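You operate a simulated robot arm through the tools that you are given. There is no shell and no other tool.

The job below is to be done with a simulated two-armed robot. You get a single attempt, and the scene is never put back.

Task
Test the small grey fan at Fast, then switch the fan tester off.
Fine: guard closed before it goes on, and left closed; wait for the result; slider back to Slow; test no other.

The check looks at the end state, three seconds after you hand in, the way a careful person would. Anything else that was tipped, shoved, dropped, spilled or broken makes it a failure.

Robot
Two 7-joint arms with fingered hands on one trunk that stands fixed in place. Base frame: the origin is at the foot of the trunk, x ahead of it, y to its left, z up. Readings come in cm, degrees, newtons and seconds.
The left shoulder is at [6.7, 17, 104.5], the right one opposite. With the tool pointing down near the work surface each hand reaches from about 32 to 78 cm from the base axis, measured 20 degrees to its own side. Payload 4 kg a hand.
The TCP of each hand is the grasp point between the finger pads, 2.6 cm short of the fingertips. In the tool frame z runs along the fingers and y along their closing line. The gripper opens to 13.2 cm. The gripper's body begins 7.3 cm behind the TCP. The gripper is a hand of 4 fingers: y runs from the thumb to the fingers, the wrist lies at [0, 0, -22.4] in the tool frame.
Orientation is that of the tool frame in the base frame, as a unit quaternion [x, y, z, w]. With the fingers straight down and closing along the base's y, the tool's x points along the base's -x, its y along +y and its z along -z.

Tools
- The arms move only by the tool step_arm. It takes "left_deltas", "right_deltas" or both (then of equal length, played together; a hand with none holds still); each is a list of rows, each a list of 6 numbers: the turn, a rotation vector about the base's x, y, z in degrees, then the shift along the base's x, y, z in cm. In form: [[ax, ay, az, x, y, z], ...]. A call has 1 to 20 rows; each row is the pose to reach, as a shift and turn from the pose commanded when the call began. Rows are played at 5 a second. More than 5 cm and 8.6 degrees between two rows, and nothing of the call is played. A pose out of reach is approached as far as the arm can. The call stops where the force on the tool passes 40 N (or 10 N more than at its start, if that is more) or the arm is blocked; 0.2 s more then pass. In this call time passes only in rows, and 0.2 s behind the last. It gives the time, the measured TCP pose, the force on the tool (base axes), the opening and the grip force at its end, in the units of the frame above (readings bear some noise), with the torque about the TCP (base axes, N m) and any sound that the robot's microphone picked up.
- Cameras (640 x 400 px; columns grow to the right, rows downward): "scene" is now at [14.78, 5.65, 123.88]; the picture's right is [0.61, -0.79, -0.00], its down [-0.31, -0.24, -0.92] and it looks along [0.73, 0.56, -0.39] (base axes); focal length 240 px, centre (320, 200). "left" rides on the left gripper at [-6.8, 0.2, -9.7] in its tool frame; the picture's right is [-0.03, -1.00, 0.00], its down [0.82, -0.02, -0.58] and it looks along [0.58, -0.01, 0.82] (tool axes); focal length 270 px, centre (320, 200). "right" rides on the right gripper at [6.8, 0.2, -9.7] in its tool frame; the picture's right is [-0.03, 1.00, 0.00], its down [-0.82, -0.02, -0.58] and it looks along [-0.58, -0.01, 0.82] (tool axes); focal length 270 px, centre (320, 200). There is no depth. A picture from a camera that has moved, and an enlarged one, comes with that camera's place and axes in the base frame and with its lens.
- get_image(camera): a new picture of that camera. No time passes.
- move_column(by): slides the trunk up (or, below 0, down) by that many cm; the arms and the scene camera ride with it, the base frame stays. It gives what a move gives, with no picture.
- set_fingers(finger1, finger2, finger3, thumb_bend, hand): sets how far each is bent, from 0 (flat) to 100 (curled in); at 30 the hand is open as for a grip, at 70 the pads meet at the TCP. One left out holds its place. A second passes; each finger stops where it meets its share of the squeeze, and holds until it gets a number again. It is the only way to open and close the hand. It gives what a move gives, with no picture; readings hold the bend of each and the force on the fingers (four entries, about 0 where the hand has none), thumb and palm.
- turn_head(pan, tilt): turns the head with the scene camera to pan (to the left, within 86 degrees either way) and tilt (down, from -29 to 69), counted from straight ahead of the robot. It gives what a move gives.
- close_up(camera, box): a new picture of the part [left, top, right, bottom] of that camera's present view, enlarged. No time passes.
- close_job(): hands the job in; it is judged then, once.

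Nothing tells you positions but the pictures and the camera data. Unless the task says otherwise, let go and move clear before handing in.

The tools are called after "Request:" by a JSON object that holds its "api" and its "payload". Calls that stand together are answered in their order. step_arm: Moves the arms, as the interface text tells. Its arguments: {"type":"object","properties":{"left_deltas":{"type":"array"},"right_deltas":{"type":"array"}},"required":[]} The other tools are called the same way: move_column (by) slides the trunk up or down; set_fingers (finger1, finger2, finger3, thumb_bend, hand) moves the fingers one by one; turn_head (pan, tilt) turns the head that bears the scene camera; get_image (camera) takes a picture; close_up (camera, box) takes an enlarged picture of a part of a camera's view; close_job () hands the job in.

At the start:

```text
time: 0.0
left_tcp_pos: [32.88, 49.87, 118.82]
left_tool_rot: [0.0, 1.0, -0.002, 0.001]
left_contact_force: [0.0, -0.4, 0.2]
left_wrist_torque: [-0.03, 0.01, -0.02]
left_finger_gap: 13.15
left_grip_force: 0.1
left_shape: jaw
left_bend: [30.0, 30.0, 30.0, 30.0]
left_finger forces: [0.1, 0.0, 0.0, 0.0, 0.0, 0.0]
right_tcp_pos: [46.62, 7.65, 111.78]
right_tool_rot: [0.0, 1.0, 0.0, -0.001]
right_contact_force: [0.4, 0.2, -0.1]
right_wrist_torque: [0.0, -0.02, -0.01]
right_finger_gap: 13.18
right_grip_force: 0.1
right_shape: jaw
right_bend: [30.0, 30.0, 30.0, 30.0]
right_finger forces: [0.0, 0.1, 0.0, 0.0, 0.0, 0.0]
trunk travel left (down, up): [-27.5, 48.0]
head pan, tilt: [37.5, 23.0]
```

scene: 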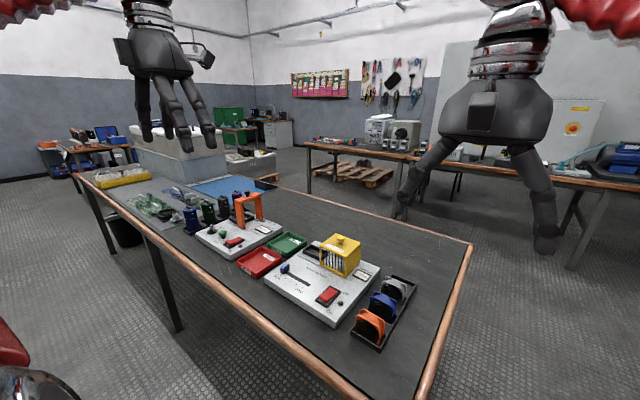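
right: 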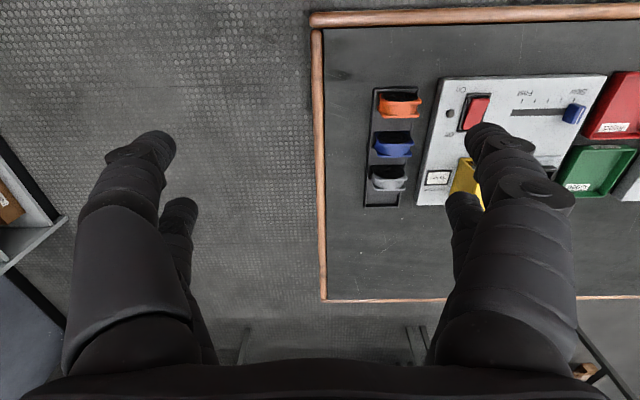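
left: 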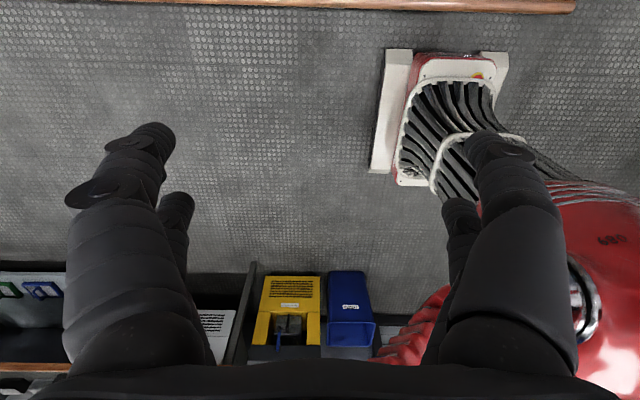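

I see a bench with two testers; the nearer one (white board with yellow guard, red rocker switch, blue slider) seems to be the fan tester, with a rack of fans (orange, blue, grey) beside it. I'll look closer before moving anything.

Request:
{"api": "close_up", "payload": {"camera": "scene", "box": [240, 220, 430, 360]}}

Request:
{"api": "close_up", "payload": {"camera": "right", "box": [350, 60, 640, 230]}}

Request:
{"api": "close_up", "payload": {"camera": "scene", "box": [140, 170, 320, 290]}}

```text
2.86 times, centred on (335, 290) of scene
camera zoom: at [14.78, 5.65, 123.88], right [0.61, -0.79, 0.0], down [-0.31, -0.24, -0.92], along [0.73, 0.56, -0.39], focal length 685 px, centre (277, -57)
```

zoom: 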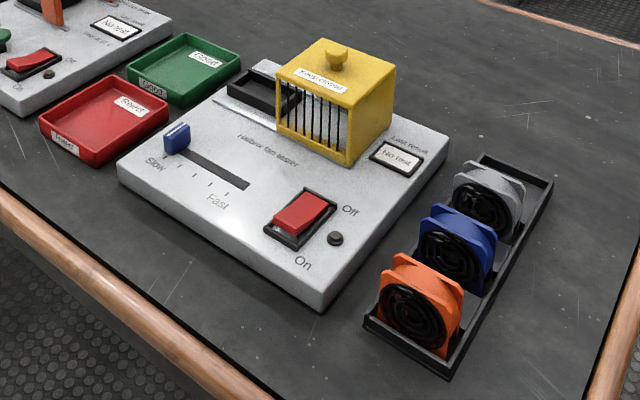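

```text
2.21 times, centred on (495, 145) of right
camera zoom: at [39.69, 7.88, 121.52], right [0.03, 1.0, 0.0], down [0.82, -0.02, 0.58], along [0.58, -0.01, -0.82], focal length 596 px, centre (-66, 321)
```

zoom: 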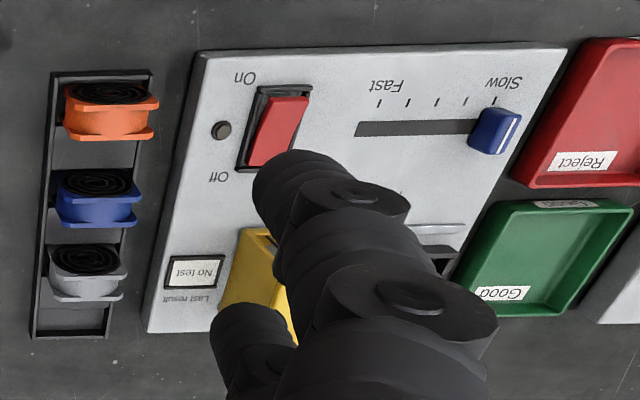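

```text
3.33 times, centred on (230, 230) of scene
camera zoom: at [14.78, 5.65, 123.88], right [0.61, -0.79, 0.0], down [-0.31, -0.24, -0.92], along [0.73, 0.56, -0.39], focal length 799 px, centre (620, 100)
```

zoom: 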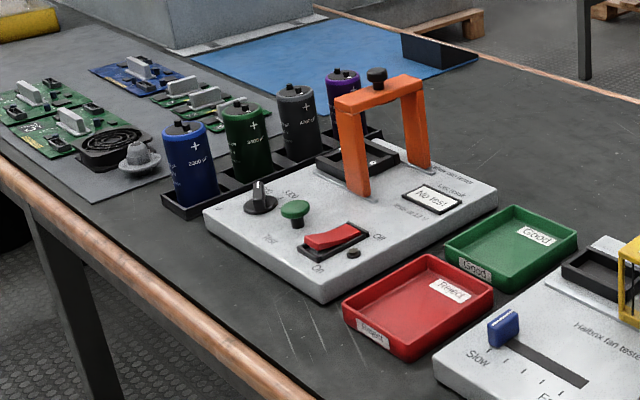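

The fan tester reads "Heinrix fan tester"-like text, slider at Slow, switch Off, and the guard stands beside the black bay. I'll aim the head at it for a better view.

Request:
{"api": "turn_head", "payload": {"pan": 33, "tilt": 42}}

Request:
{"api": "get_image", "payload": {"camera": "scene"}}

Request:
{"api": "close_up", "payload": {"camera": "scene", "box": [240, 100, 440, 225]}}

```text
time: 0.8
left_tcp_pos: [32.9, 49.8, 118.92]
left_tool_rot: [0.0, 1.0, 0.0, 0.0]
left_contact_force: [0.0, -0.2, -0.2]
left_wrist_torque: [-0.02, 0.03, 0.01]
left_finger_gap: 13.18
left_grip_force: 0.1
left_shape: jaw
left_bend: [30.0, 30.0, 30.0, 30.0]
left_finger forces: [0.0, 0.0, 0.2, 0.1, 0.0, 0.0]
right_tcp_pos: [46.42, 7.47, 111.83]
right_tool_rot: [0.0, 1.0, 0.0, -0.001]
right_contact_force: [-0.4, -0.1, 0.7]
right_wrist_torque: [0.0, 0.01, -0.01]
right_finger_gap: 13.2
right_grip_force: 0.0
right_shape: jaw
right_bend: [30.0, 30.0, 30.0, 30.0]
right_finger forces: [0.0, 0.1, 0.0, 0.0, 0.0, 0.0]
trunk travel left (down, up): [-27.5, 48.0]
head pan, tilt: [33.0, 42.0]
```

```text
taken
camera scene: at [14.44, 4.56, 120.94], right [0.54, -0.84, 0.0], down [-0.56, -0.36, -0.74], along [0.62, 0.41, -0.67], focal length 240 px, centre (320, 200)
```

scene: 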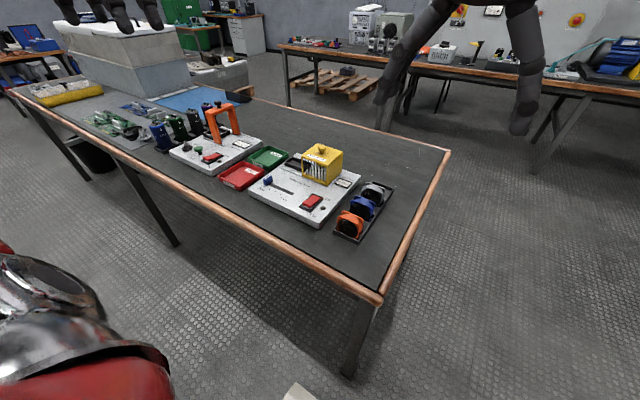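

```text
3.20 times, centred on (340, 162) of scene
camera zoom: at [14.44, 4.56, 120.94], right [0.54, -0.84, 0.0], down [-0.56, -0.36, -0.74], along [0.62, 0.41, -0.67], focal length 767 px, centre (256, 320)
```

zoom: 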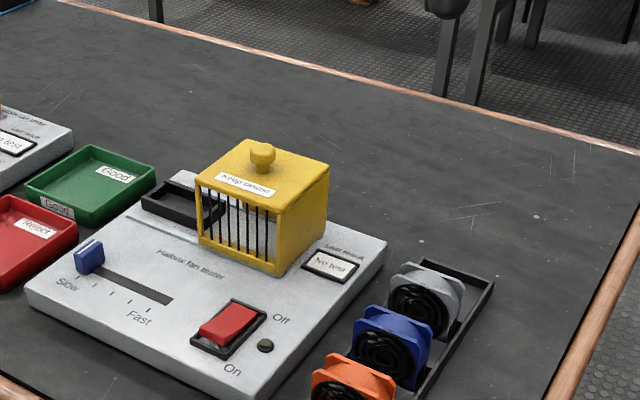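

The fans stand in a rack around (54–67, 21), the tester spans about y 25–52, and the guard seems to slide in y over a black bay near (67, 48). I'll bring the right hand over, well above, to look straight down at the tester with its camera.

Request:
{"api": "step_arm", "payload": {"right_deltas": [[0, 0, 0, -1, 4, 0], [0, 0, 0, -2, 8, -1], [0, 0, 0, -3, 12, -1], [0, 0, 0, -4, 16, -2], [0, 0, 0, -4, 20, -3], [0, 0, 0, -4, 23, -3]]}}

Request:
{"api": "get_image", "payload": {"camera": "right"}}

Request:
{"api": "get_image", "payload": {"camera": "scene"}}

```text
time: 2.4
left_tcp_pos: [32.85, 49.71, 118.97]
left_tool_rot: [0.001, 1.0, -0.001, 0.001]
left_contact_force: [-0.6, 0.8, -0.1]
left_wrist_torque: [0.03, 0.01, -0.02]
left_finger_gap: 13.19
left_grip_force: 0.1
left_shape: jaw
left_bend: [30.0, 30.0, 30.0, 30.0]
left_finger forces: [0.0, 0.0, 0.0, 0.0, 0.0, 0.1]
right_tcp_pos: [45.7, 19.56, 110.81]
right_tool_rot: [0.044, 0.999, 0.031, 0.001]
right_contact_force: [-0.2, -0.1, 0.4]
right_wrist_torque: [-0.01, 0.04, 0.02]
right_finger_gap: 13.22
right_grip_force: 0.1
right_shape: jaw
right_bend: [30.0, 30.0, 30.0, 30.0]
right_finger forces: [0.1, 0.0, 0.0, 0.0, 0.0, 0.0]
right hand out of reach, approached as far as the arm can: row 4, 5, 6
trunk travel left (down, up): [-27.5, 48.0]
head pan, tilt: [33.0, 42.0]
stopped in row 6 (right hand): the arm was blocked; the commanded pose is now the measured one
```

```text
taken
camera right: at [38.87, 19.9, 120.51], right [0.11, 0.99, 0.06], down [0.81, -0.13, 0.57], along [0.58, -0.01, -0.82], focal length 270 px, centre (320, 200)
```

right: 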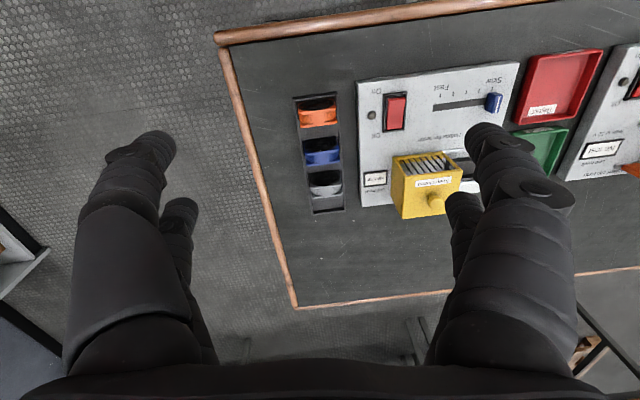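

```text
taken
camera scene: at [14.39, 4.51, 120.95], right [0.54, -0.84, 0.0], down [-0.56, -0.36, -0.74], along [0.62, 0.4, -0.67], focal length 240 px, centre (320, 200)
```

scene: 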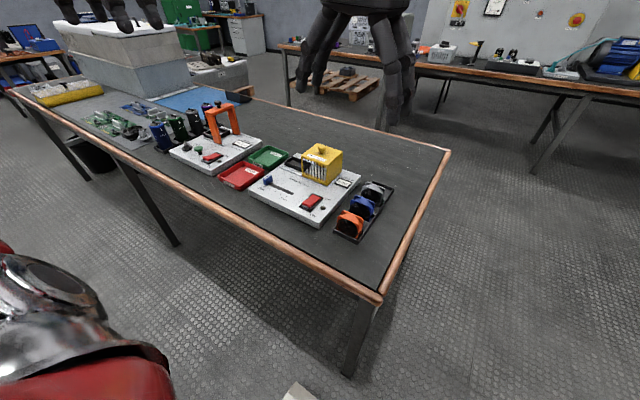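

The right arm is at its limit at y≈20 here, but its camera gives a useful view of the guard and rack. I'll enlarge it.

Request:
{"api": "close_up", "payload": {"camera": "right", "box": [340, 60, 540, 230]}}

Request:
{"api": "close_up", "payload": {"camera": "right", "box": [270, 80, 400, 220]}}

Request:
{"api": "close_up", "payload": {"camera": "scene", "box": [240, 140, 360, 215]}}

Request:
{"api": "close_up", "payload": {"camera": "scene", "box": [320, 165, 410, 250]}}

```text
2.35 times, centred on (440, 145) of right
camera zoom: at [38.87, 19.9, 120.51], right [0.11, 0.99, 0.06], down [0.81, -0.13, 0.57], along [0.58, -0.01, -0.82], focal length 636 px, centre (38, 329)
```

zoom: 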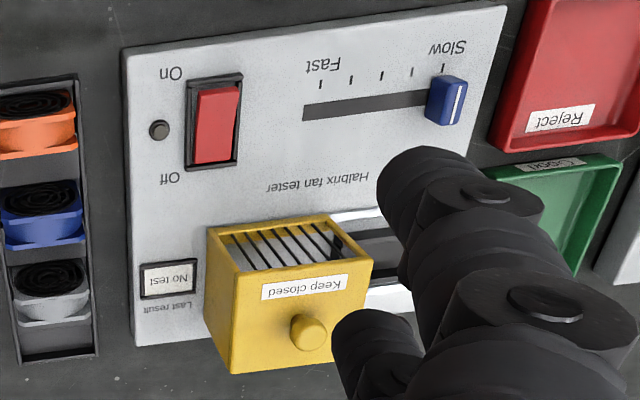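

```text
2.86 times, centred on (335, 150) of right
camera zoom: at [38.87, 19.9, 120.51], right [0.11, 0.99, 0.06], down [0.81, -0.13, 0.57], along [0.58, -0.01, -0.82], focal length 772 px, centre (277, 343)
```

zoom: 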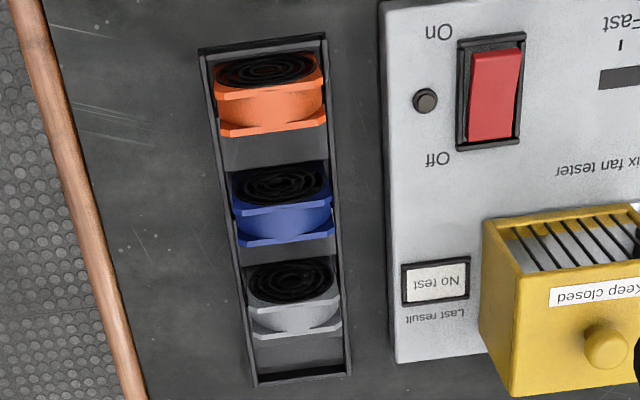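

```text
5.33 times, centred on (300, 178) of scene
camera zoom: at [14.39, 4.51, 120.95], right [0.54, -0.84, 0.0], down [-0.56, -0.36, -0.74], along [0.62, 0.4, -0.67], focal length 1278 px, centre (427, 320)
```

zoom: 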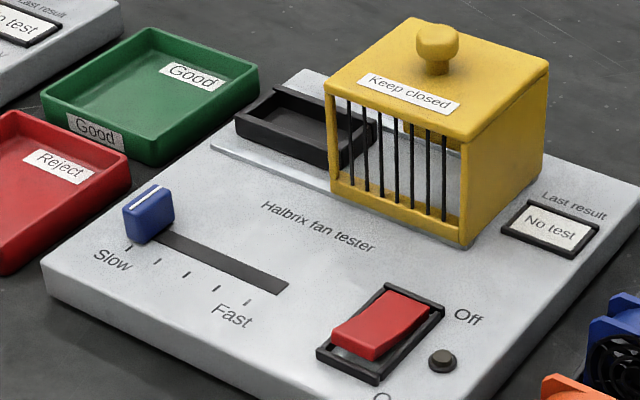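

```text
4.71 times, centred on (365, 208) of scene
camera zoom: at [14.39, 4.51, 120.95], right [0.54, -0.84, 0.0], down [-0.56, -0.36, -0.74], along [0.62, 0.4, -0.67], focal length 1128 px, centre (108, 165)
```

zoom: 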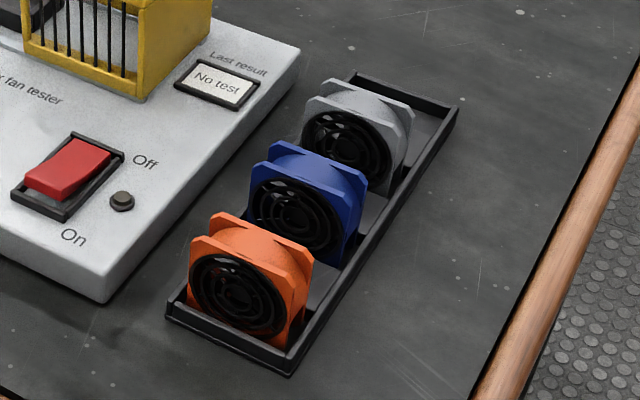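

The tester's guard slides along y on rails: it is now at about y 34–44, x 63–73, and the open bay sits at about (67.6, 48, 76); the grey fan stands at about (66.5, 20.6) with its axis along x. I'll clear the right arm out of the way and look at the left hand's fingers.

Request:
{"api": "step_arm", "payload": {"right_deltas": [[0, 0, 0, 0, -5, 0], [0, 0, 0, 0, -10, 0], [0, 0, 0, -1, -15, 0], [0, 0, 0, -2, -20, 0], [0, 0, 0, -3, -25, 0], [0, 0, 0, -4, -30, 0], [0, 0, 0, -6, -34, 0], [0, 0, 0, -8, -38, 0], [0, 0, 0, -10, -42, 0]]}}

Request:
{"api": "turn_head", "payload": {"pan": 62, "tilt": 10}}

Request:
{"api": "get_image", "payload": {"camera": "scene"}}

Request:
{"api": "get_image", "payload": {"camera": "left"}}

```text
refused: row 3 steps farther than a row can; nothing moved
```

```text
time: 3.4
left_tcp_pos: [32.89, 49.9, 118.92]
left_tool_rot: [0.0, 1.0, -0.001, 0.0]
left_contact_force: [-0.6, -0.3, -0.6]
left_wrist_torque: [0.02, -0.03, -0.04]
left_finger_gap: 13.21
left_grip_force: 0.2
left_shape: jaw
left_bend: [30.0, 30.0, 30.0, 30.0]
left_finger forces: [0.0, 0.1, 0.0, 0.0, 0.0, 0.0]
right_tcp_pos: [45.76, 19.74, 110.86]
right_tool_rot: [0.043, 0.999, 0.031, 0.0]
right_contact_force: [0.1, 0.6, -0.1]
right_wrist_torque: [-0.01, 0.04, -0.01]
right_finger_gap: 13.22
right_grip_force: 0.1
right_shape: jaw
right_bend: [30.0, 30.0, 30.0, 30.0]
right_finger forces: [0.1, 0.1, 0.1, 0.1, 0.1, 0.1]
trunk travel left (down, up): [-27.5, 48.0]
head pan, tilt: [62.0, 10.0]
```

```text
taken
camera scene: at [11.81, 8.22, 125.99], right [0.88, -0.47, 0.0], down [-0.08, -0.15, -0.98], along [0.46, 0.87, -0.17], focal length 240 px, centre (320, 200)
```

scene: 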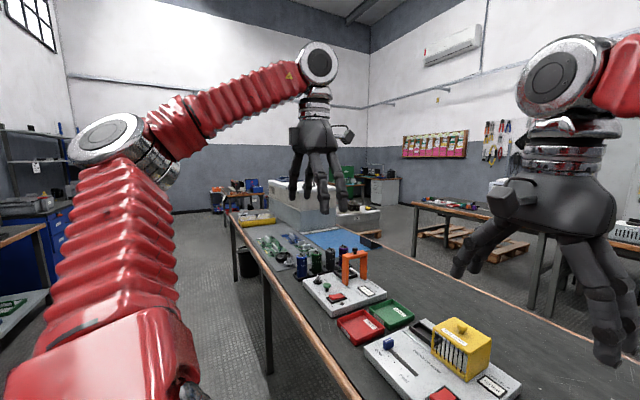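

```text
taken
camera left: at [39.8, 49.94, 128.7], right [0.03, -1.0, 0.0], down [-0.82, -0.02, 0.58], along [-0.58, -0.02, -0.82], focal length 270 px, centre (320, 200)
```

left: 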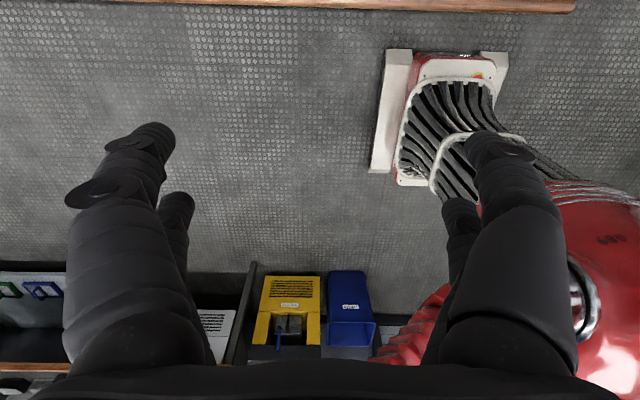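

I see both hands with several digits each; I need a closer look at how the digits are arranged. I'll also step the right arm away with smaller steps.

Request:
{"api": "close_up", "payload": {"camera": "scene", "box": [440, 100, 640, 380]}}

Request:
{"api": "close_up", "payload": {"camera": "scene", "box": [260, 80, 380, 230]}}

Request:
{"api": "step_arm", "payload": {"right_deltas": [[0, 0, 0, 0, -4.5, 0], [0, 0, 0, 0, -9, 0], [0, 0, 0, -1, -13.5, 0], [0, 0, 0, -2, -18, 0], [0, 0, 0, -3, -22.5, 0], [0, 0, 0, -4, -27, 0], [0, 0, 0, -5, -31, 0], [0, 0, 0, -6, -35, 0], [0, 0, 0, -8, -39, 0]]}}

```text
1.43 times, centred on (540, 240) of scene
camera zoom: at [11.81, 8.22, 125.99], right [0.88, -0.47, 0.0], down [-0.08, -0.15, -0.98], along [0.46, 0.87, -0.17], focal length 342 px, centre (6, 143)
```

zoom: 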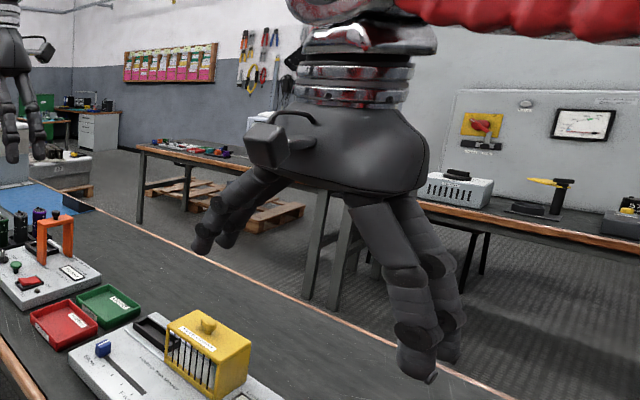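

```text
2.67 times, centred on (320, 155) of scene
camera zoom: at [11.81, 8.22, 125.99], right [0.88, -0.47, 0.0], down [-0.08, -0.15, -0.98], along [0.46, 0.87, -0.17], focal length 639 px, centre (320, 320)
```

zoom: 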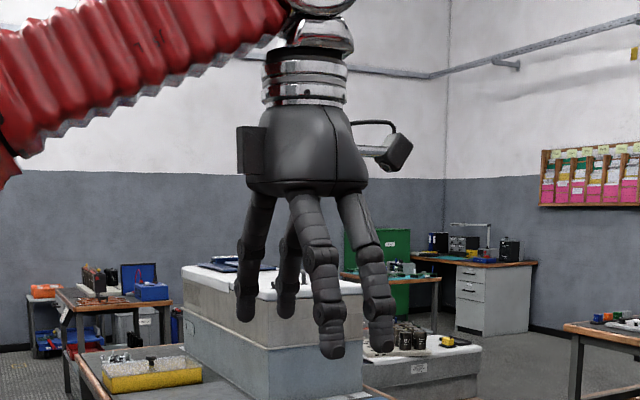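

```text
time: 5.4
left_tcp_pos: [32.83, 49.86, 119.07]
left_tool_rot: [0.001, 1.0, 0.0, 0.001]
left_contact_force: [0.1, 0.4, -0.2]
left_wrist_torque: [-0.01, -0.02, -0.01]
left_finger_gap: 13.19
left_grip_force: 0.0
left_shape: jaw
left_bend: [30.0, 30.0, 30.0, 30.0]
left_finger forces: [0.1, 0.0, 0.0, 0.0, 0.1, 0.0]
right_tcp_pos: [37.25, -19.14, 110.53]
right_tool_rot: [0.041, 0.999, 0.029, 0.0]
right_contact_force: [0.0, 0.0, 0.2]
right_wrist_torque: [-0.02, -0.01, 0.0]
right_finger_gap: 13.2
right_grip_force: 0.0
right_shape: jaw
right_bend: [30.0, 30.0, 30.0, 30.0]
right_finger forces: [0.0, 0.0, 0.0, 0.0, 0.0, 0.1]
trunk travel left (down, up): [-27.5, 48.0]
head pan, tilt: [62.0, 10.0]
```

Each hand has two digits on each side (spaced about 4.4 cm), so gripping the fan front-to-back (closing along x) gives flat contact and keeps clear of the guard at the bay. I'll bring the left hand over the tester high up, turning it +90° about z on the way.

Request:
{"api": "step_arm", "payload": {"left_deltas": [[0, 0, 7.5, 2, -1.2, -0.9], [0, 0, 15, 4, -2.4, -1.8], [0, 0, 22.5, 6, -3.6, -2.7], [0, 0, 30, 8, -4.8, -3.6], [0, 0, 37.5, 10, -6, -4.5], [0, 0, 45, 12, -7.2, -5.4], [0, 0, 52.5, 14, -8.4, -6.3], [0, 0, 60, 16, -9.6, -7.2], [0, 0, 67.5, 18, -10.8, -8.1], [0, 0, 75, 20, -12, -9], [0, 0, 82.5, 22, -13.2, -9.9], [0, 0, 90, 24, -14.4, -10.8]]}}

Request:
{"api": "get_image", "payload": {"camera": "left"}}

Request:
{"api": "turn_head", "payload": {"pan": 33, "tilt": 35}}

Request:
{"api": "get_image", "payload": {"camera": "scene"}}

```text
time: 8.0
left_tcp_pos: [56.93, 35.48, 108.12]
left_tool_rot: [0.708, -0.706, 0.0, 0.001]
left_contact_force: [0.2, -0.6, -0.3]
left_wrist_torque: [0.0, -0.02, -0.02]
left_finger_gap: 13.21
left_grip_force: 0.0
left_shape: jaw
left_bend: [30.0, 30.0, 30.0, 30.0]
left_finger forces: [0.1, 0.0, 0.0, 0.0, 0.0, 0.0]
right_tcp_pos: [37.59, -19.0, 110.44]
right_tool_rot: [0.041, 0.999, 0.029, 0.0]
right_contact_force: [0.1, 0.3, -0.2]
right_wrist_torque: [-0.04, 0.0, -0.01]
right_finger_gap: 13.19
right_grip_force: 0.0
right_shape: jaw
right_bend: [30.0, 30.0, 30.0, 30.0]
right_finger forces: [0.0, 0.0, 0.0, 0.0, 0.0, 0.0]
trunk travel left (down, up): [-27.5, 48.0]
head pan, tilt: [62.0, 10.0]
```

```text
taken
camera left: at [56.85, 42.2, 117.81], right [1.0, 0.03, 0.0], down [0.02, -0.82, 0.58], along [0.02, -0.58, -0.82], focal length 270 px, centre (320, 200)
```

left: 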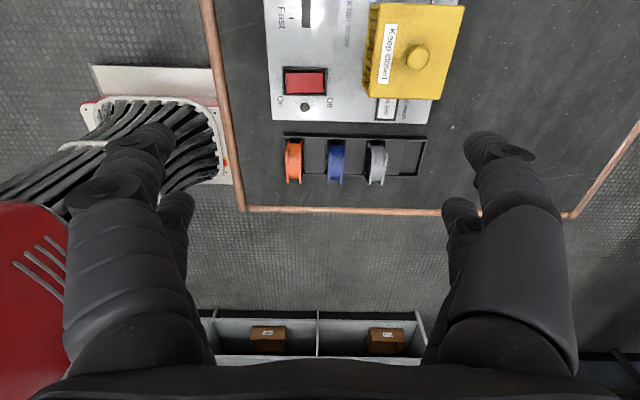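

```text
time: 8.9
left_tcp_pos: [56.89, 35.52, 108.07]
left_tool_rot: [-0.707, 0.707, 0.001, 0.001]
left_contact_force: [0.0, 0.4, 0.1]
left_wrist_torque: [0.0, -0.01, 0.0]
left_finger_gap: 13.19
left_grip_force: 0.0
left_shape: jaw
left_bend: [30.0, 30.0, 30.0, 30.0]
left_finger forces: [0.0, 0.1, 0.1, 0.0, 0.0, 0.0]
right_tcp_pos: [37.45, -19.11, 110.44]
right_tool_rot: [0.042, 0.999, 0.029, -0.001]
right_contact_force: [1.0, 0.6, -0.3]
right_wrist_torque: [-0.01, 0.03, 0.06]
right_finger_gap: 13.18
right_grip_force: 0.1
right_shape: jaw
right_bend: [30.0, 30.0, 30.0, 30.0]
right_finger forces: [0.1, 0.0, 0.1, 0.0, 0.0, 0.1]
trunk travel left (down, up): [-27.5, 48.0]
head pan, tilt: [33.0, 35.0]
```

```text
taken
camera scene: at [14.83, 4.8, 121.99], right [0.55, -0.84, 0.0], down [-0.48, -0.31, -0.82], along [0.69, 0.45, -0.57], focal length 240 px, centre (320, 200)
```

scene: 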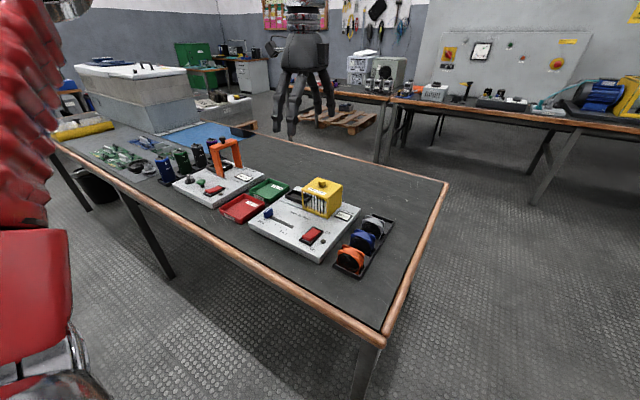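

The turn worked and the left camera now looks over the rack from the tester side. I'll enlarge rack and guard for measuring.

Request:
{"api": "close_up", "payload": {"camera": "left", "box": [270, 110, 440, 216]}}

Request:
{"api": "close_up", "payload": {"camera": "left", "box": [260, 0, 480, 130]}}

```text
3.76 times, centred on (355, 163) of left
camera zoom: at [56.75, 42.23, 117.87], right [1.0, 0.02, 0.0], down [0.02, -0.82, 0.58], along [0.01, -0.58, -0.82], focal length 1018 px, centre (188, 339)
```

zoom: 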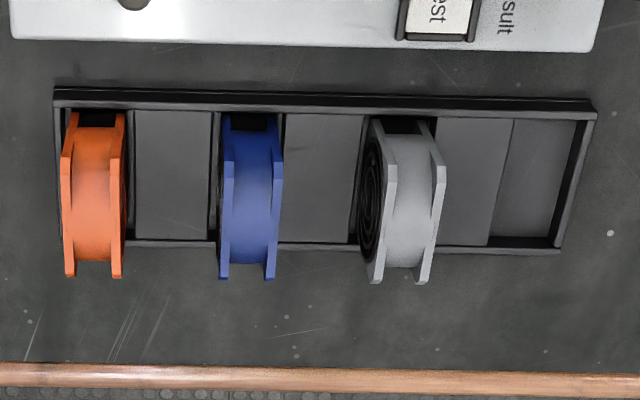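

```text
2.91 times, centred on (370, 65) of left
camera zoom: at [56.75, 42.23, 117.87], right [1.0, 0.02, 0.0], down [0.02, -0.82, 0.58], along [0.01, -0.58, -0.82], focal length 786 px, centre (174, 593)
```

zoom: 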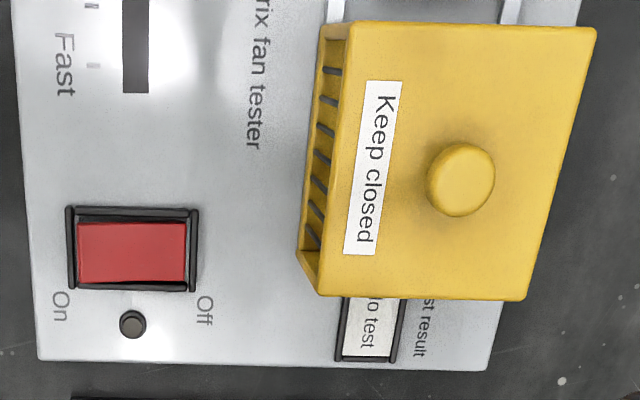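

The grey fan stands at about x 65.3–68.3, y 18–24.2, top z≈79, with the blue fan's rear at x≈61.4. I'll partly pre-close the left hand so it fits between the fans.

Request:
{"api": "set_fingers", "payload": {"hand": "left", "finger1": 51, "finger2": 51, "finger3": 51, "thumb_bend": 51}}

Request:
{"api": "get_image", "payload": {"camera": "left"}}

```text
time: 9.9
left_tcp_pos: [56.86, 35.49, 108.15]
left_tool_rot: [0.707, -0.707, -0.001, 0.0]
left_contact_force: [0.2, 0.4, 0.6]
left_wrist_torque: [-0.02, -0.02, 0.0]
left_finger_gap: 6.29
left_grip_force: 0.0
left_shape: fingers
left_bend: [51.0, 51.0, 51.0, 51.0]
left_finger forces: [0.1, 0.0, 0.0, 0.1, 0.0, 0.0]
right_tcp_pos: [37.35, -19.1, 110.39]
right_tool_rot: [0.042, 0.999, 0.029, 0.001]
right_contact_force: [-0.2, 0.4, 0.2]
right_wrist_torque: [-0.01, 0.02, 0.03]
right_finger_gap: 13.2
right_grip_force: 0.0
right_shape: jaw
right_bend: [30.0, 30.0, 30.0, 30.0]
right_finger forces: [0.0, 0.0, 0.0, 0.1, 0.0, 0.1]
trunk travel left (down, up): [-27.5, 48.0]
head pan, tilt: [33.0, 35.0]
```

```text
taken
camera left: at [56.77, 42.22, 117.86], right [1.0, 0.03, 0.0], down [0.02, -0.82, 0.58], along [0.01, -0.58, -0.82], focal length 270 px, centre (320, 200)
```

left: 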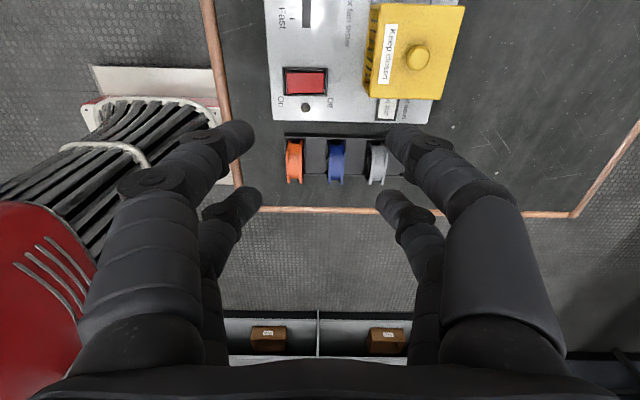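

Gap 6.3 at bend 51; I'll close slightly more to about 4.6 cm so the front fingers clear the blue fan, then travel above the grey fan.

Request:
{"api": "set_fingers", "payload": {"hand": "left", "finger1": 56, "finger2": 56, "finger3": 56, "thumb_bend": 56}}

Request:
{"api": "step_arm", "payload": {"left_deltas": [[0, 0, 0, 2.5, -3.6, -2], [0, 0, 0, 5, -7.2, -4], [0, 0, 0, 7.6, -10.8, -6], [0, 0, 0, 10.1, -14.4, -8], [0, 0, 0, 10.1, -14.4, -12.5], [0, 0, 0, 10.1, -14.4, -17], [0, 0, 0, 10.1, -14.4, -21]]}}

Request:
{"api": "get_image", "payload": {"camera": "left"}}

Request:
{"api": "get_image", "payload": {"camera": "scene"}}

```text
time: 10.9
left_tcp_pos: [56.92, 35.47, 108.16]
left_tool_rot: [0.708, -0.706, 0.0, 0.0]
left_contact_force: [-0.4, 0.2, 0.6]
left_wrist_torque: [0.03, 0.02, -0.04]
left_finger_gap: 4.66
left_grip_force: 0.0
left_shape: fingers
left_bend: [56.0, 56.0, 56.0, 56.0]
left_finger forces: [0.0, 0.0, 0.1, 0.1, 0.0, 0.0]
right_tcp_pos: [37.45, -19.09, 110.5]
right_tool_rot: [0.041, 0.999, 0.028, 0.0]
right_contact_force: [0.1, 0.0, -0.9]
right_wrist_torque: [0.0, -0.02, -0.02]
right_finger_gap: 13.21
right_grip_force: 0.0
right_shape: jaw
right_bend: [30.0, 30.0, 30.0, 30.0]
right_finger forces: [0.1, 0.1, 0.0, 0.1, 0.0, 0.1]
trunk travel left (down, up): [-27.5, 48.0]
head pan, tilt: [33.0, 35.0]
```

```text
time: 12.5
left_tcp_pos: [64.64, 22.94, 87.3]
left_tool_rot: [-0.707, 0.707, -0.002, 0.002]
left_contact_force: [-0.2, 0.4, 0.7]
left_wrist_torque: [0.0, -0.03, 0.0]
left_finger_gap: 4.61
left_grip_force: 0.1
left_shape: fingers
left_bend: [56.0, 56.0, 56.0, 56.0]
left_finger forces: [0.1, 0.1, 0.1, 0.1, 0.0, 0.1]
left hand out of reach, approached as far as the arm can: row 3, 4, 5, 6, 7
right_tcp_pos: [37.44, -18.99, 110.51]
right_tool_rot: [0.041, 0.999, 0.029, 0.0]
right_contact_force: [-0.6, -0.1, -0.5]
right_wrist_torque: [0.02, -0.03, 0.02]
right_finger_gap: 13.21
right_grip_force: 0.1
right_shape: jaw
right_bend: [30.0, 30.0, 30.0, 30.0]
right_finger forces: [0.0, 0.0, 0.1, 0.0, 0.1, 0.1]
trunk travel left (down, up): [-27.5, 48.0]
head pan, tilt: [33.0, 35.0]
```

```text
taken
camera left: at [64.36, 29.69, 97.02], right [1.0, 0.03, 0.0], down [0.02, -0.82, 0.58], along [0.02, -0.58, -0.82], focal length 270 px, centre (320, 200)
```

left: 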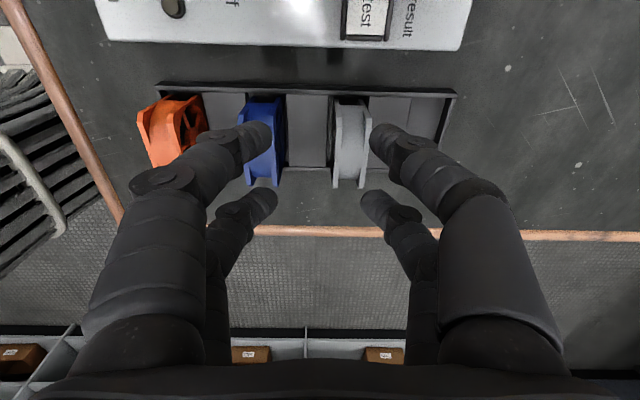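

```text
taken
camera scene: at [14.84, 4.8, 121.98], right [0.54, -0.84, 0.0], down [-0.48, -0.31, -0.82], along [0.69, 0.45, -0.57], focal length 240 px, centre (320, 200)
```

scene: 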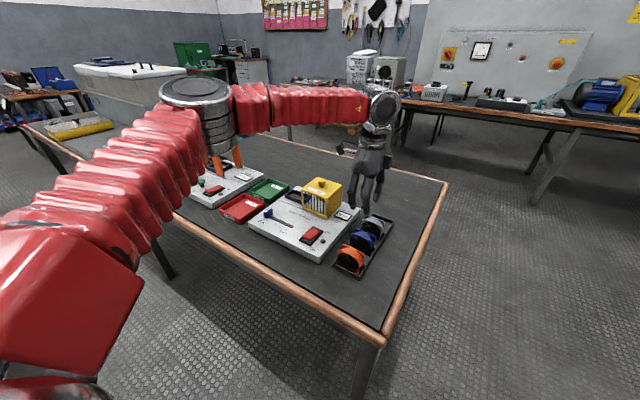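

The arm stopped short (x 64.6 instead of 67) while still high; the elbow isn't straight, so it's likely a wrist/posture limit that depends on height. I'll raise the trunk a bit and retry above the rack.

Request:
{"api": "move_column", "payload": {"by": 10}}

Request:
{"api": "step_arm", "payload": {"left_deltas": [[0, 0, 0, 0, 0, -3], [0, 0, 0, 0, 0, -6], [0, 0, 0, 0, 0, -9]]}}

```text
time: 13.9
left_tcp_pos: [63.4, 22.79, 102.18]
left_tool_rot: [-0.706, 0.707, -0.03, 0.03]
left_contact_force: [0.5, -0.1, -0.5]
left_wrist_torque: [0.01, 0.06, 0.0]
left_finger_gap: 4.62
left_grip_force: 0.1
left_shape: fingers
left_bend: [56.0, 56.0, 56.0, 56.0]
left_finger forces: [0.1, 0.0, 0.0, 0.0, 0.0, 0.1]
right_tcp_pos: [37.36, -19.18, 120.45]
right_tool_rot: [0.042, 0.999, 0.029, 0.0]
right_contact_force: [-0.9, -0.3, -0.2]
right_wrist_torque: [0.01, 0.03, 0.03]
right_finger_gap: 13.21
right_grip_force: 0.0
right_shape: jaw
right_bend: [30.0, 30.0, 30.0, 30.0]
right_finger forces: [0.0, 0.0, 0.0, 0.0, 0.0, 0.0]
trunk travel left (down, up): [-37.5, 38.0]
head pan, tilt: [33.0, 35.0]
```

```text
time: 14.7
left_tcp_pos: [62.72, 23.32, 93.36]
left_tool_rot: [0.707, -0.706, 0.031, -0.03]
left_contact_force: [-0.3, 0.0, -0.1]
left_wrist_torque: [0.02, -0.01, -0.04]
left_finger_gap: 4.61
left_grip_force: 0.0
left_shape: fingers
left_bend: [56.0, 56.0, 56.0, 56.0]
left_finger forces: [0.0, 0.1, 0.1, 0.1, 0.0, 0.0]
left hand out of reach, approached as far as the arm can: row 2, 3
right_tcp_pos: [37.5, -19.09, 120.57]
right_tool_rot: [0.041, 0.999, 0.029, 0.001]
right_contact_force: [0.0, -0.2, -0.7]
right_wrist_torque: [-0.01, 0.0, 0.02]
right_finger_gap: 13.2
right_grip_force: 0.1
right_shape: jaw
right_bend: [30.0, 30.0, 30.0, 30.0]
right_finger forces: [0.0, 0.1, 0.0, 0.0, 0.0, 0.0]
trunk travel left (down, up): [-37.5, 38.0]
head pan, tilt: [33.0, 35.0]
```

Raising the trunk made it no better, so the limit seems to be a wrist-turn limit in this orientation. I'll look at the posture before choosing another hand turn.

Request:
{"api": "get_image", "payload": {"camera": "scene"}}

Request:
{"api": "get_image", "payload": {"camera": "right"}}

```text
taken
camera scene: at [11.69, 4.81, 132.18], right [0.54, -0.84, 0.0], down [-0.48, -0.31, -0.82], along [0.69, 0.45, -0.57], focal length 240 px, centre (320, 200)
```

scene: 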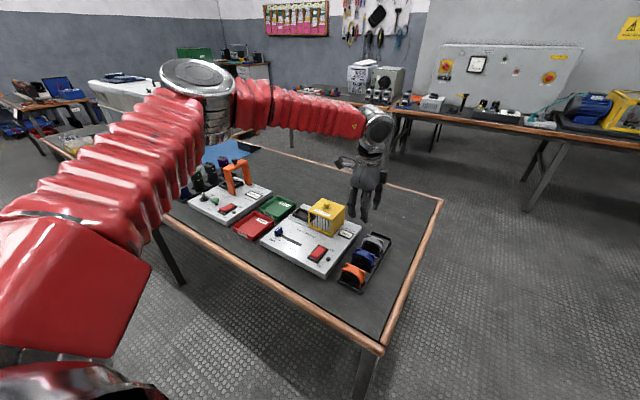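

```text
taken
camera right: at [30.72, -18.79, 130.27], right [0.11, 0.99, 0.06], down [0.81, -0.12, 0.57], along [0.58, -0.01, -0.82], focal length 270 px, centre (320, 200)
```

right: 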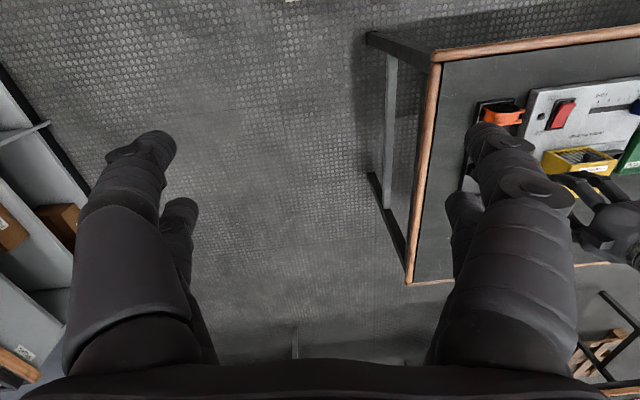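

The elbow is still bent, so I'll back the hand up, restore the trunk, and test whether turning the hand back toward its original yaw frees the reach — all high above the fans.

Request:
{"api": "step_arm", "payload": {"left_deltas": [[0, 0, 0, -1, 0, 4], [0, 0, 0, -3, 0, 8], [0, 0, 0, -5, 0, 11]]}}

Request:
{"api": "move_column", "payload": {"by": -10}}

```text
time: 15.5
left_tcp_pos: [57.46, 23.39, 104.59]
left_tool_rot: [0.707, -0.706, 0.03, -0.03]
left_contact_force: [-0.1, 0.6, -0.3]
left_wrist_torque: [-0.03, 0.0, -0.01]
left_finger_gap: 4.61
left_grip_force: 0.1
left_shape: fingers
left_bend: [56.0, 56.0, 56.0, 56.0]
left_finger forces: [0.0, 0.1, 0.0, 0.0, 0.0, 0.1]
right_tcp_pos: [37.33, -19.04, 120.54]
right_tool_rot: [0.041, 0.999, 0.03, 0.0]
right_contact_force: [0.1, 0.2, -0.5]
right_wrist_torque: [0.01, 0.01, 0.0]
right_finger_gap: 13.21
right_grip_force: 0.1
right_shape: jaw
right_bend: [30.0, 30.0, 30.0, 30.0]
right_finger forces: [0.0, 0.0, 0.1, 0.1, 0.1, 0.1]
trunk travel left (down, up): [-37.5, 38.0]
head pan, tilt: [33.0, 35.0]
```

```text
time: 16.8
left_tcp_pos: [57.54, 23.4, 94.52]
left_tool_rot: [-0.706, 0.707, -0.031, 0.031]
left_contact_force: [0.3, 0.6, 0.7]
left_wrist_torque: [0.0, -0.04, 0.01]
left_finger_gap: 4.6
left_grip_force: 0.0
left_shape: fingers
left_bend: [56.0, 56.0, 56.0, 56.0]
left_finger forces: [0.0, 0.0, 0.0, 0.0, 0.0, 0.1]
right_tcp_pos: [37.43, -19.11, 110.6]
right_tool_rot: [0.041, 0.999, 0.028, 0.001]
right_contact_force: [-0.1, -0.2, 0.4]
right_wrist_torque: [-0.01, 0.01, 0.0]
right_finger_gap: 13.21
right_grip_force: 0.0
right_shape: jaw
right_bend: [30.0, 30.0, 30.0, 30.0]
right_finger forces: [0.1, 0.0, 0.0, 0.0, 0.0, 0.0]
trunk travel left (down, up): [-27.5, 48.0]
head pan, tilt: [33.0, 35.0]
```

The trunk moved straight this time. I'll check camera/posture and then test reach with the hand turned back toward its original yaw.

Request:
{"api": "get_image", "payload": {"camera": "scene"}}

Request:
{"api": "step_arm", "payload": {"left_deltas": [[0, 0, -8, 1, 0, 0], [0, 0, -16, 2, 0, 0], [0, 0, -24, 3, 0, 0], [0, 0, -32, 4, 0, 0], [0, 0, -40, 5, 0, 0], [0, 0, -48, 6, 0, 0], [0, 0, -56, 7, 0, 0], [0, 0, -64, 8, 0, 0], [0, 0, -72, 9, 0, 0], [0, 0, -80, 9.5, 0, 0], [0, 0, -88, 9.5, 0, 0]]}}

Request:
{"api": "get_image", "payload": {"camera": "scene"}}

```text
taken
camera scene: at [14.78, 4.8, 122.0], right [0.54, -0.84, 0.0], down [-0.48, -0.31, -0.82], along [0.69, 0.45, -0.57], focal length 240 px, centre (320, 200)
```

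scene: 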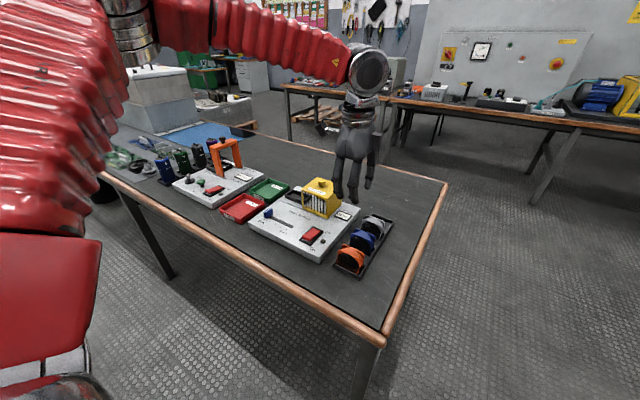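

```text
time: 19.2
left_tcp_pos: [66.05, 24.12, 94.15]
left_tool_rot: [-0.015, 0.999, -0.043, 0.002]
left_contact_force: [-0.4, 1.2, -0.3]
left_wrist_torque: [-0.06, -0.01, -0.02]
left_finger_gap: 4.61
left_grip_force: 0.0
left_shape: fingers
left_bend: [56.0, 56.0, 56.0, 56.0]
left_finger forces: [0.0, 0.0, 0.0, 0.1, 0.0, 0.0]
left hand out of reach, approached as far as the arm can: row 9, 10, 11
right_tcp_pos: [37.48, -18.96, 110.59]
right_tool_rot: [0.04, 0.999, 0.029, 0.001]
right_contact_force: [-0.4, -0.4, 1.0]
right_wrist_torque: [0.01, -0.03, 0.01]
right_finger_gap: 13.21
right_grip_force: 0.2
right_shape: jaw
right_bend: [30.0, 30.0, 30.0, 30.0]
right_finger forces: [0.0, 0.0, 0.2, 0.0, 0.1, 0.0]
trunk travel left (down, up): [-27.5, 48.0]
head pan, tilt: [33.0, 35.0]
```

```text
taken
camera scene: at [14.84, 4.78, 121.98], right [0.54, -0.84, 0.0], down [-0.48, -0.31, -0.82], along [0.69, 0.45, -0.57], focal length 240 px, centre (320, 200)
```

scene: 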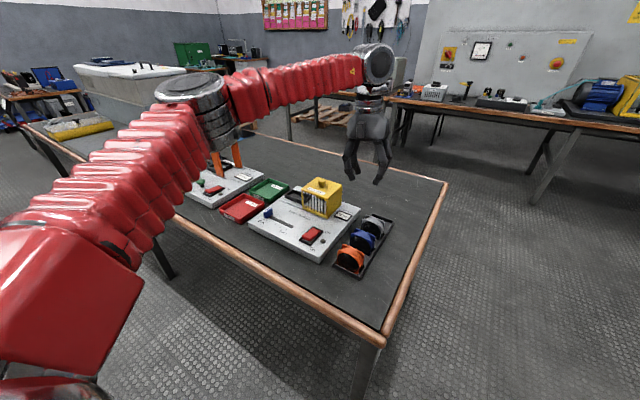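

The reach ends again near 60 cm from the shoulder, and raising the trunk moved the head camera backward, so lowering the trunk should carry the shoulders forward. I'll retreat the hand and lower the trunk to test that.

Request:
{"api": "step_arm", "payload": {"left_deltas": [[0, 0, 0, -3, 0, 3], [0, 0, 0, -6, 0, 6], [0, 0, 0, -9, 0, 9]]}}

Request:
{"api": "move_column", "payload": {"by": -8}}

Request:
{"api": "get_image", "payload": {"camera": "scene"}}

```text
time: 20.0
left_tcp_pos: [56.86, 23.97, 103.28]
left_tool_rot: [-0.018, 0.999, -0.043, 0.001]
left_contact_force: [-0.6, 0.3, 0.0]
left_wrist_torque: [0.02, 0.0, -0.01]
left_finger_gap: 4.61
left_grip_force: 0.1
left_shape: fingers
left_bend: [56.0, 56.0, 56.0, 56.0]
left_finger forces: [0.0, 0.1, 0.1, 0.0, 0.1, 0.1]
right_tcp_pos: [37.34, -19.16, 110.57]
right_tool_rot: [0.041, 0.999, 0.03, 0.002]
right_contact_force: [-0.9, -0.4, 0.5]
right_wrist_torque: [0.03, -0.04, 0.0]
right_finger_gap: 13.2
right_grip_force: 0.2
right_shape: jaw
right_bend: [30.0, 30.0, 30.0, 30.0]
right_finger forces: [0.1, 0.0, 0.1, 0.1, 0.0, 0.0]
trunk travel left (down, up): [-27.5, 48.0]
head pan, tilt: [33.0, 35.0]
```

```text
time: 21.2
left_tcp_pos: [56.87, 23.96, 95.44]
left_tool_rot: [-0.018, 0.999, -0.043, 0.001]
left_contact_force: [0.3, -0.7, -0.2]
left_wrist_torque: [0.02, -0.02, -0.01]
left_finger_gap: 4.61
left_grip_force: 0.0
left_shape: fingers
left_bend: [56.0, 56.0, 56.0, 56.0]
left_finger forces: [0.0, 0.0, 0.0, 0.1, 0.0, 0.0]
right_tcp_pos: [37.34, -19.12, 102.55]
right_tool_rot: [0.042, 0.999, 0.03, 0.002]
right_contact_force: [-0.6, 0.5, 0.1]
right_wrist_torque: [0.0, -0.02, -0.01]
right_finger_gap: 13.24
right_grip_force: 0.1
right_shape: jaw
right_bend: [30.0, 30.0, 30.0, 30.0]
right_finger forces: [0.1, 0.1, 0.1, 0.0, 0.0, 0.0]
trunk travel left (down, up): [-19.5, 56.0]
head pan, tilt: [33.0, 35.0]
```

```text
taken
camera scene: at [18.15, 4.79, 113.69], right [0.54, -0.84, 0.0], down [-0.48, -0.31, -0.82], along [0.69, 0.45, -0.57], focal length 240 px, centre (320, 200)
```

scene: 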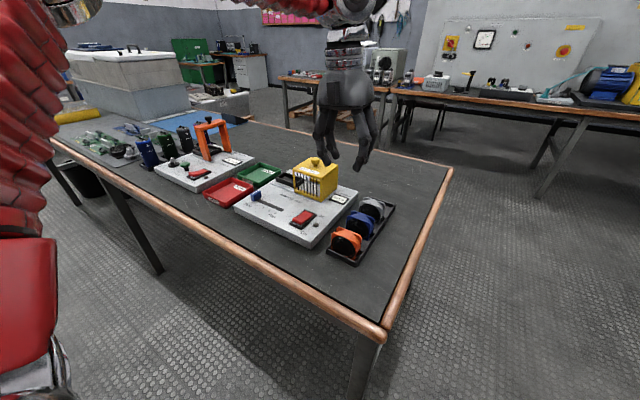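

Lowering by 8 cm moved the shoulders about 3.3 cm forward. I'll straighten the tool and probe the forward reach in free air above the rack.

Request:
{"api": "step_arm", "payload": {"left_deltas": [[2.5, 0, 0, 3, 0, -1], [4.9, 0, 0, 6, 0, -2], [4.9, 0, 0, 9, 0, -3], [4.9, 0, 0, 12, 0, -4], [4.9, 0, 0, 15, 0, -5], [4.9, 0, 0, 18, 0, -5]]}}

Request:
{"api": "get_image", "payload": {"camera": "scene"}}

```text
time: 22.6
left_tcp_pos: [67.07, 24.66, 88.12]
left_tool_rot: [-0.018, 1.0, 0.0, 0.001]
left_contact_force: [0.6, 0.3, -0.2]
left_wrist_torque: [0.0, -0.03, 0.02]
left_finger_gap: 4.58
left_grip_force: 0.1
left_shape: fingers
left_bend: [56.0, 56.0, 56.0, 56.0]
left_finger forces: [0.1, 0.1, 0.0, 0.0, 0.1, 0.1]
left hand out of reach, approached as far as the arm can: row 3, 4, 5, 6
right_tcp_pos: [37.47, -19.12, 102.47]
right_tool_rot: [0.041, 0.999, 0.03, 0.0]
right_contact_force: [-0.4, -0.6, 1.2]
right_wrist_torque: [-0.02, 0.0, 0.0]
right_finger_gap: 13.2
right_grip_force: 0.1
right_shape: jaw
right_bend: [30.0, 30.0, 30.0, 30.0]
right_finger forces: [0.0, 0.1, 0.0, 0.1, 0.0, 0.1]
trunk travel left (down, up): [-19.5, 56.0]
head pan, tilt: [33.0, 35.0]
```

```text
taken
camera scene: at [18.21, 4.82, 113.67], right [0.54, -0.84, 0.0], down [-0.48, -0.31, -0.82], along [0.69, 0.45, -0.57], focal length 240 px, centre (320, 200)
```

scene: 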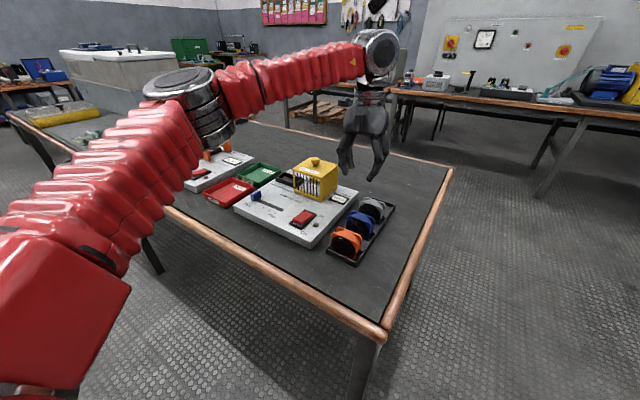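

Reach is about 59 cm from the shoulder, so a lower, more forward trunk plus a modest tilt of the hand will be needed at the bay. I'll pull the hand back and up, then lower the trunk further.

Request:
{"api": "step_arm", "payload": {"left_deltas": [[0, 0, 0, -3, 0, 4], [0, 0, 0, -6, 0, 8], [0, 0, 0, -9, 0, 12], [0, 0, 0, -11, 2, 16], [0, 0, 0, -13, 4, 20]]}}

Request:
{"api": "move_column", "payload": {"by": -12}}

Request:
{"api": "get_image", "payload": {"camera": "scene"}}

```text
time: 23.8
left_tcp_pos: [53.9, 28.62, 108.19]
left_tool_rot: [-0.018, 1.0, 0.0, 0.0]
left_contact_force: [-0.6, 0.1, -0.5]
left_wrist_torque: [-0.01, -0.02, 0.03]
left_finger_gap: 4.61
left_grip_force: 0.1
left_shape: fingers
left_bend: [56.0, 56.0, 56.0, 56.0]
left_finger forces: [0.1, 0.0, 0.1, 0.0, 0.0, 0.0]
right_tcp_pos: [37.35, -19.07, 102.65]
right_tool_rot: [0.041, 0.999, 0.029, 0.0]
right_contact_force: [-0.6, -0.2, 0.0]
right_wrist_torque: [0.01, 0.02, -0.02]
right_finger_gap: 13.18
right_grip_force: 0.2
right_shape: jaw
right_bend: [30.0, 30.0, 30.0, 30.0]
right_finger forces: [0.0, 0.0, 0.0, 0.1, 0.1, 0.1]
trunk travel left (down, up): [-19.5, 56.0]
head pan, tilt: [33.0, 35.0]
```

```text
time: 25.3
left_tcp_pos: [53.96, 28.57, 96.25]
left_tool_rot: [-0.017, 1.0, 0.0, 0.002]
left_contact_force: [0.5, -0.3, 0.7]
left_wrist_torque: [-0.03, 0.02, 0.0]
left_finger_gap: 4.61
left_grip_force: 0.0
left_shape: fingers
left_bend: [56.0, 56.0, 56.0, 56.0]
left_finger forces: [0.0, 0.1, 0.0, 0.0, 0.1, 0.0]
right_tcp_pos: [37.39, -19.1, 90.67]
right_tool_rot: [0.041, 0.999, 0.029, 0.001]
right_contact_force: [-0.9, -0.1, -0.4]
right_wrist_torque: [0.0, 0.02, -0.01]
right_finger_gap: 13.21
right_grip_force: 0.0
right_shape: jaw
right_bend: [30.0, 30.0, 30.0, 30.0]
right_finger forces: [0.1, 0.1, 0.0, 0.0, 0.1, 0.0]
trunk travel left (down, up): [-7.5, 68.0]
head pan, tilt: [33.0, 35.0]
```

```text
taken
camera scene: at [24.32, 4.79, 100.8], right [0.54, -0.84, 0.0], down [-0.48, -0.31, -0.82], along [0.69, 0.45, -0.57], focal length 240 px, centre (320, 200)
```

scene: 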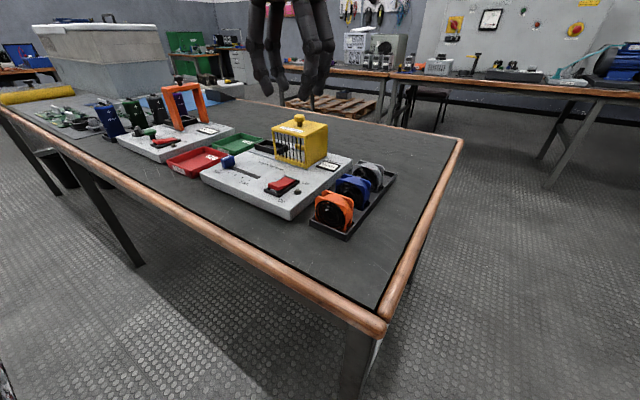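

The shoulders are now much further forward. I'll turn the hand +90° again and move toward a spot high above the bay to probe the reach there.

Request:
{"api": "step_arm", "payload": {"left_deltas": [[0, 0, 8, 0.7, 1.6, 0], [0, 0, 16, 1.4, 3.2, 0], [0, 0, 24, 2.1, 4.8, 0], [0, 0, 32, 2.8, 6.4, 0], [0, 0, 40, 3.5, 8, 0], [0, 0, 48, 4.2, 9.6, 0], [0, 0, 56, 5, 11.2, 0], [0, 0, 64, 5.8, 12.8, 0], [0, 0, 72, 6.6, 14.4, 0], [0, 0, 80, 7.4, 16, 0], [0, 0, 88, 8, 17.6, 0]]}}

Request:
{"api": "get_image", "payload": {"camera": "left"}}

Request:
{"api": "get_image", "payload": {"camera": "scene"}}

```text
time: 27.7
left_tcp_pos: [61.91, 46.22, 96.08]
left_tool_rot: [0.707, -0.707, -0.003, -0.001]
left_contact_force: [1.1, 0.2, -0.3]
left_wrist_torque: [-0.01, 0.0, 0.01]
left_finger_gap: 4.59
left_grip_force: 0.1
left_shape: fingers
left_bend: [56.0, 56.0, 56.0, 56.0]
left_finger forces: [0.0, 0.0, 0.0, 0.0, 0.0, 0.1]
right_tcp_pos: [37.49, -18.99, 90.47]
right_tool_rot: [0.042, 0.999, 0.029, -0.001]
right_contact_force: [0.6, 0.3, 0.6]
right_wrist_torque: [0.02, 0.01, -0.02]
right_finger_gap: 13.2
right_grip_force: 0.0
right_shape: jaw
right_bend: [30.0, 30.0, 30.0, 30.0]
right_finger forces: [0.1, 0.0, 0.1, 0.0, 0.1, 0.1]
trunk travel left (down, up): [-7.5, 68.0]
head pan, tilt: [33.0, 35.0]
```

```text
taken
camera left: at [61.88, 52.94, 105.79], right [1.0, 0.03, 0.0], down [0.02, -0.82, 0.58], along [0.01, -0.57, -0.82], focal length 270 px, centre (320, 200)
```

left: 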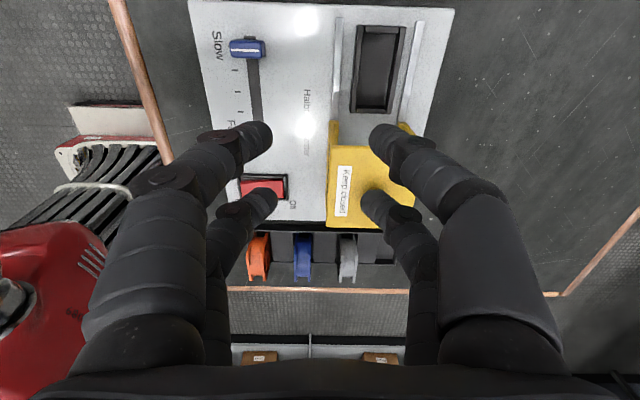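

```text
taken
camera scene: at [24.39, 4.8, 100.76], right [0.54, -0.84, 0.0], down [-0.48, -0.31, -0.82], along [0.69, 0.45, -0.57], focal length 240 px, centre (320, 200)
```

scene: 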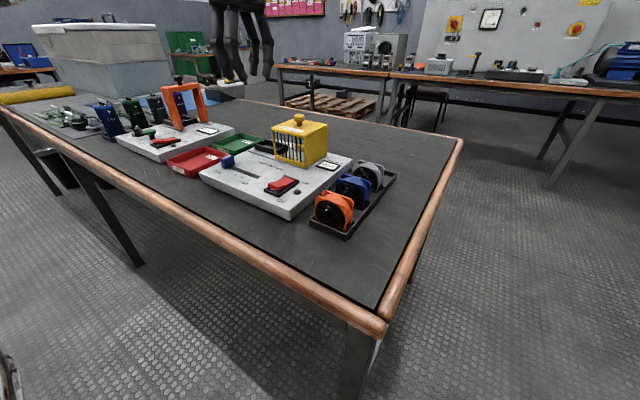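

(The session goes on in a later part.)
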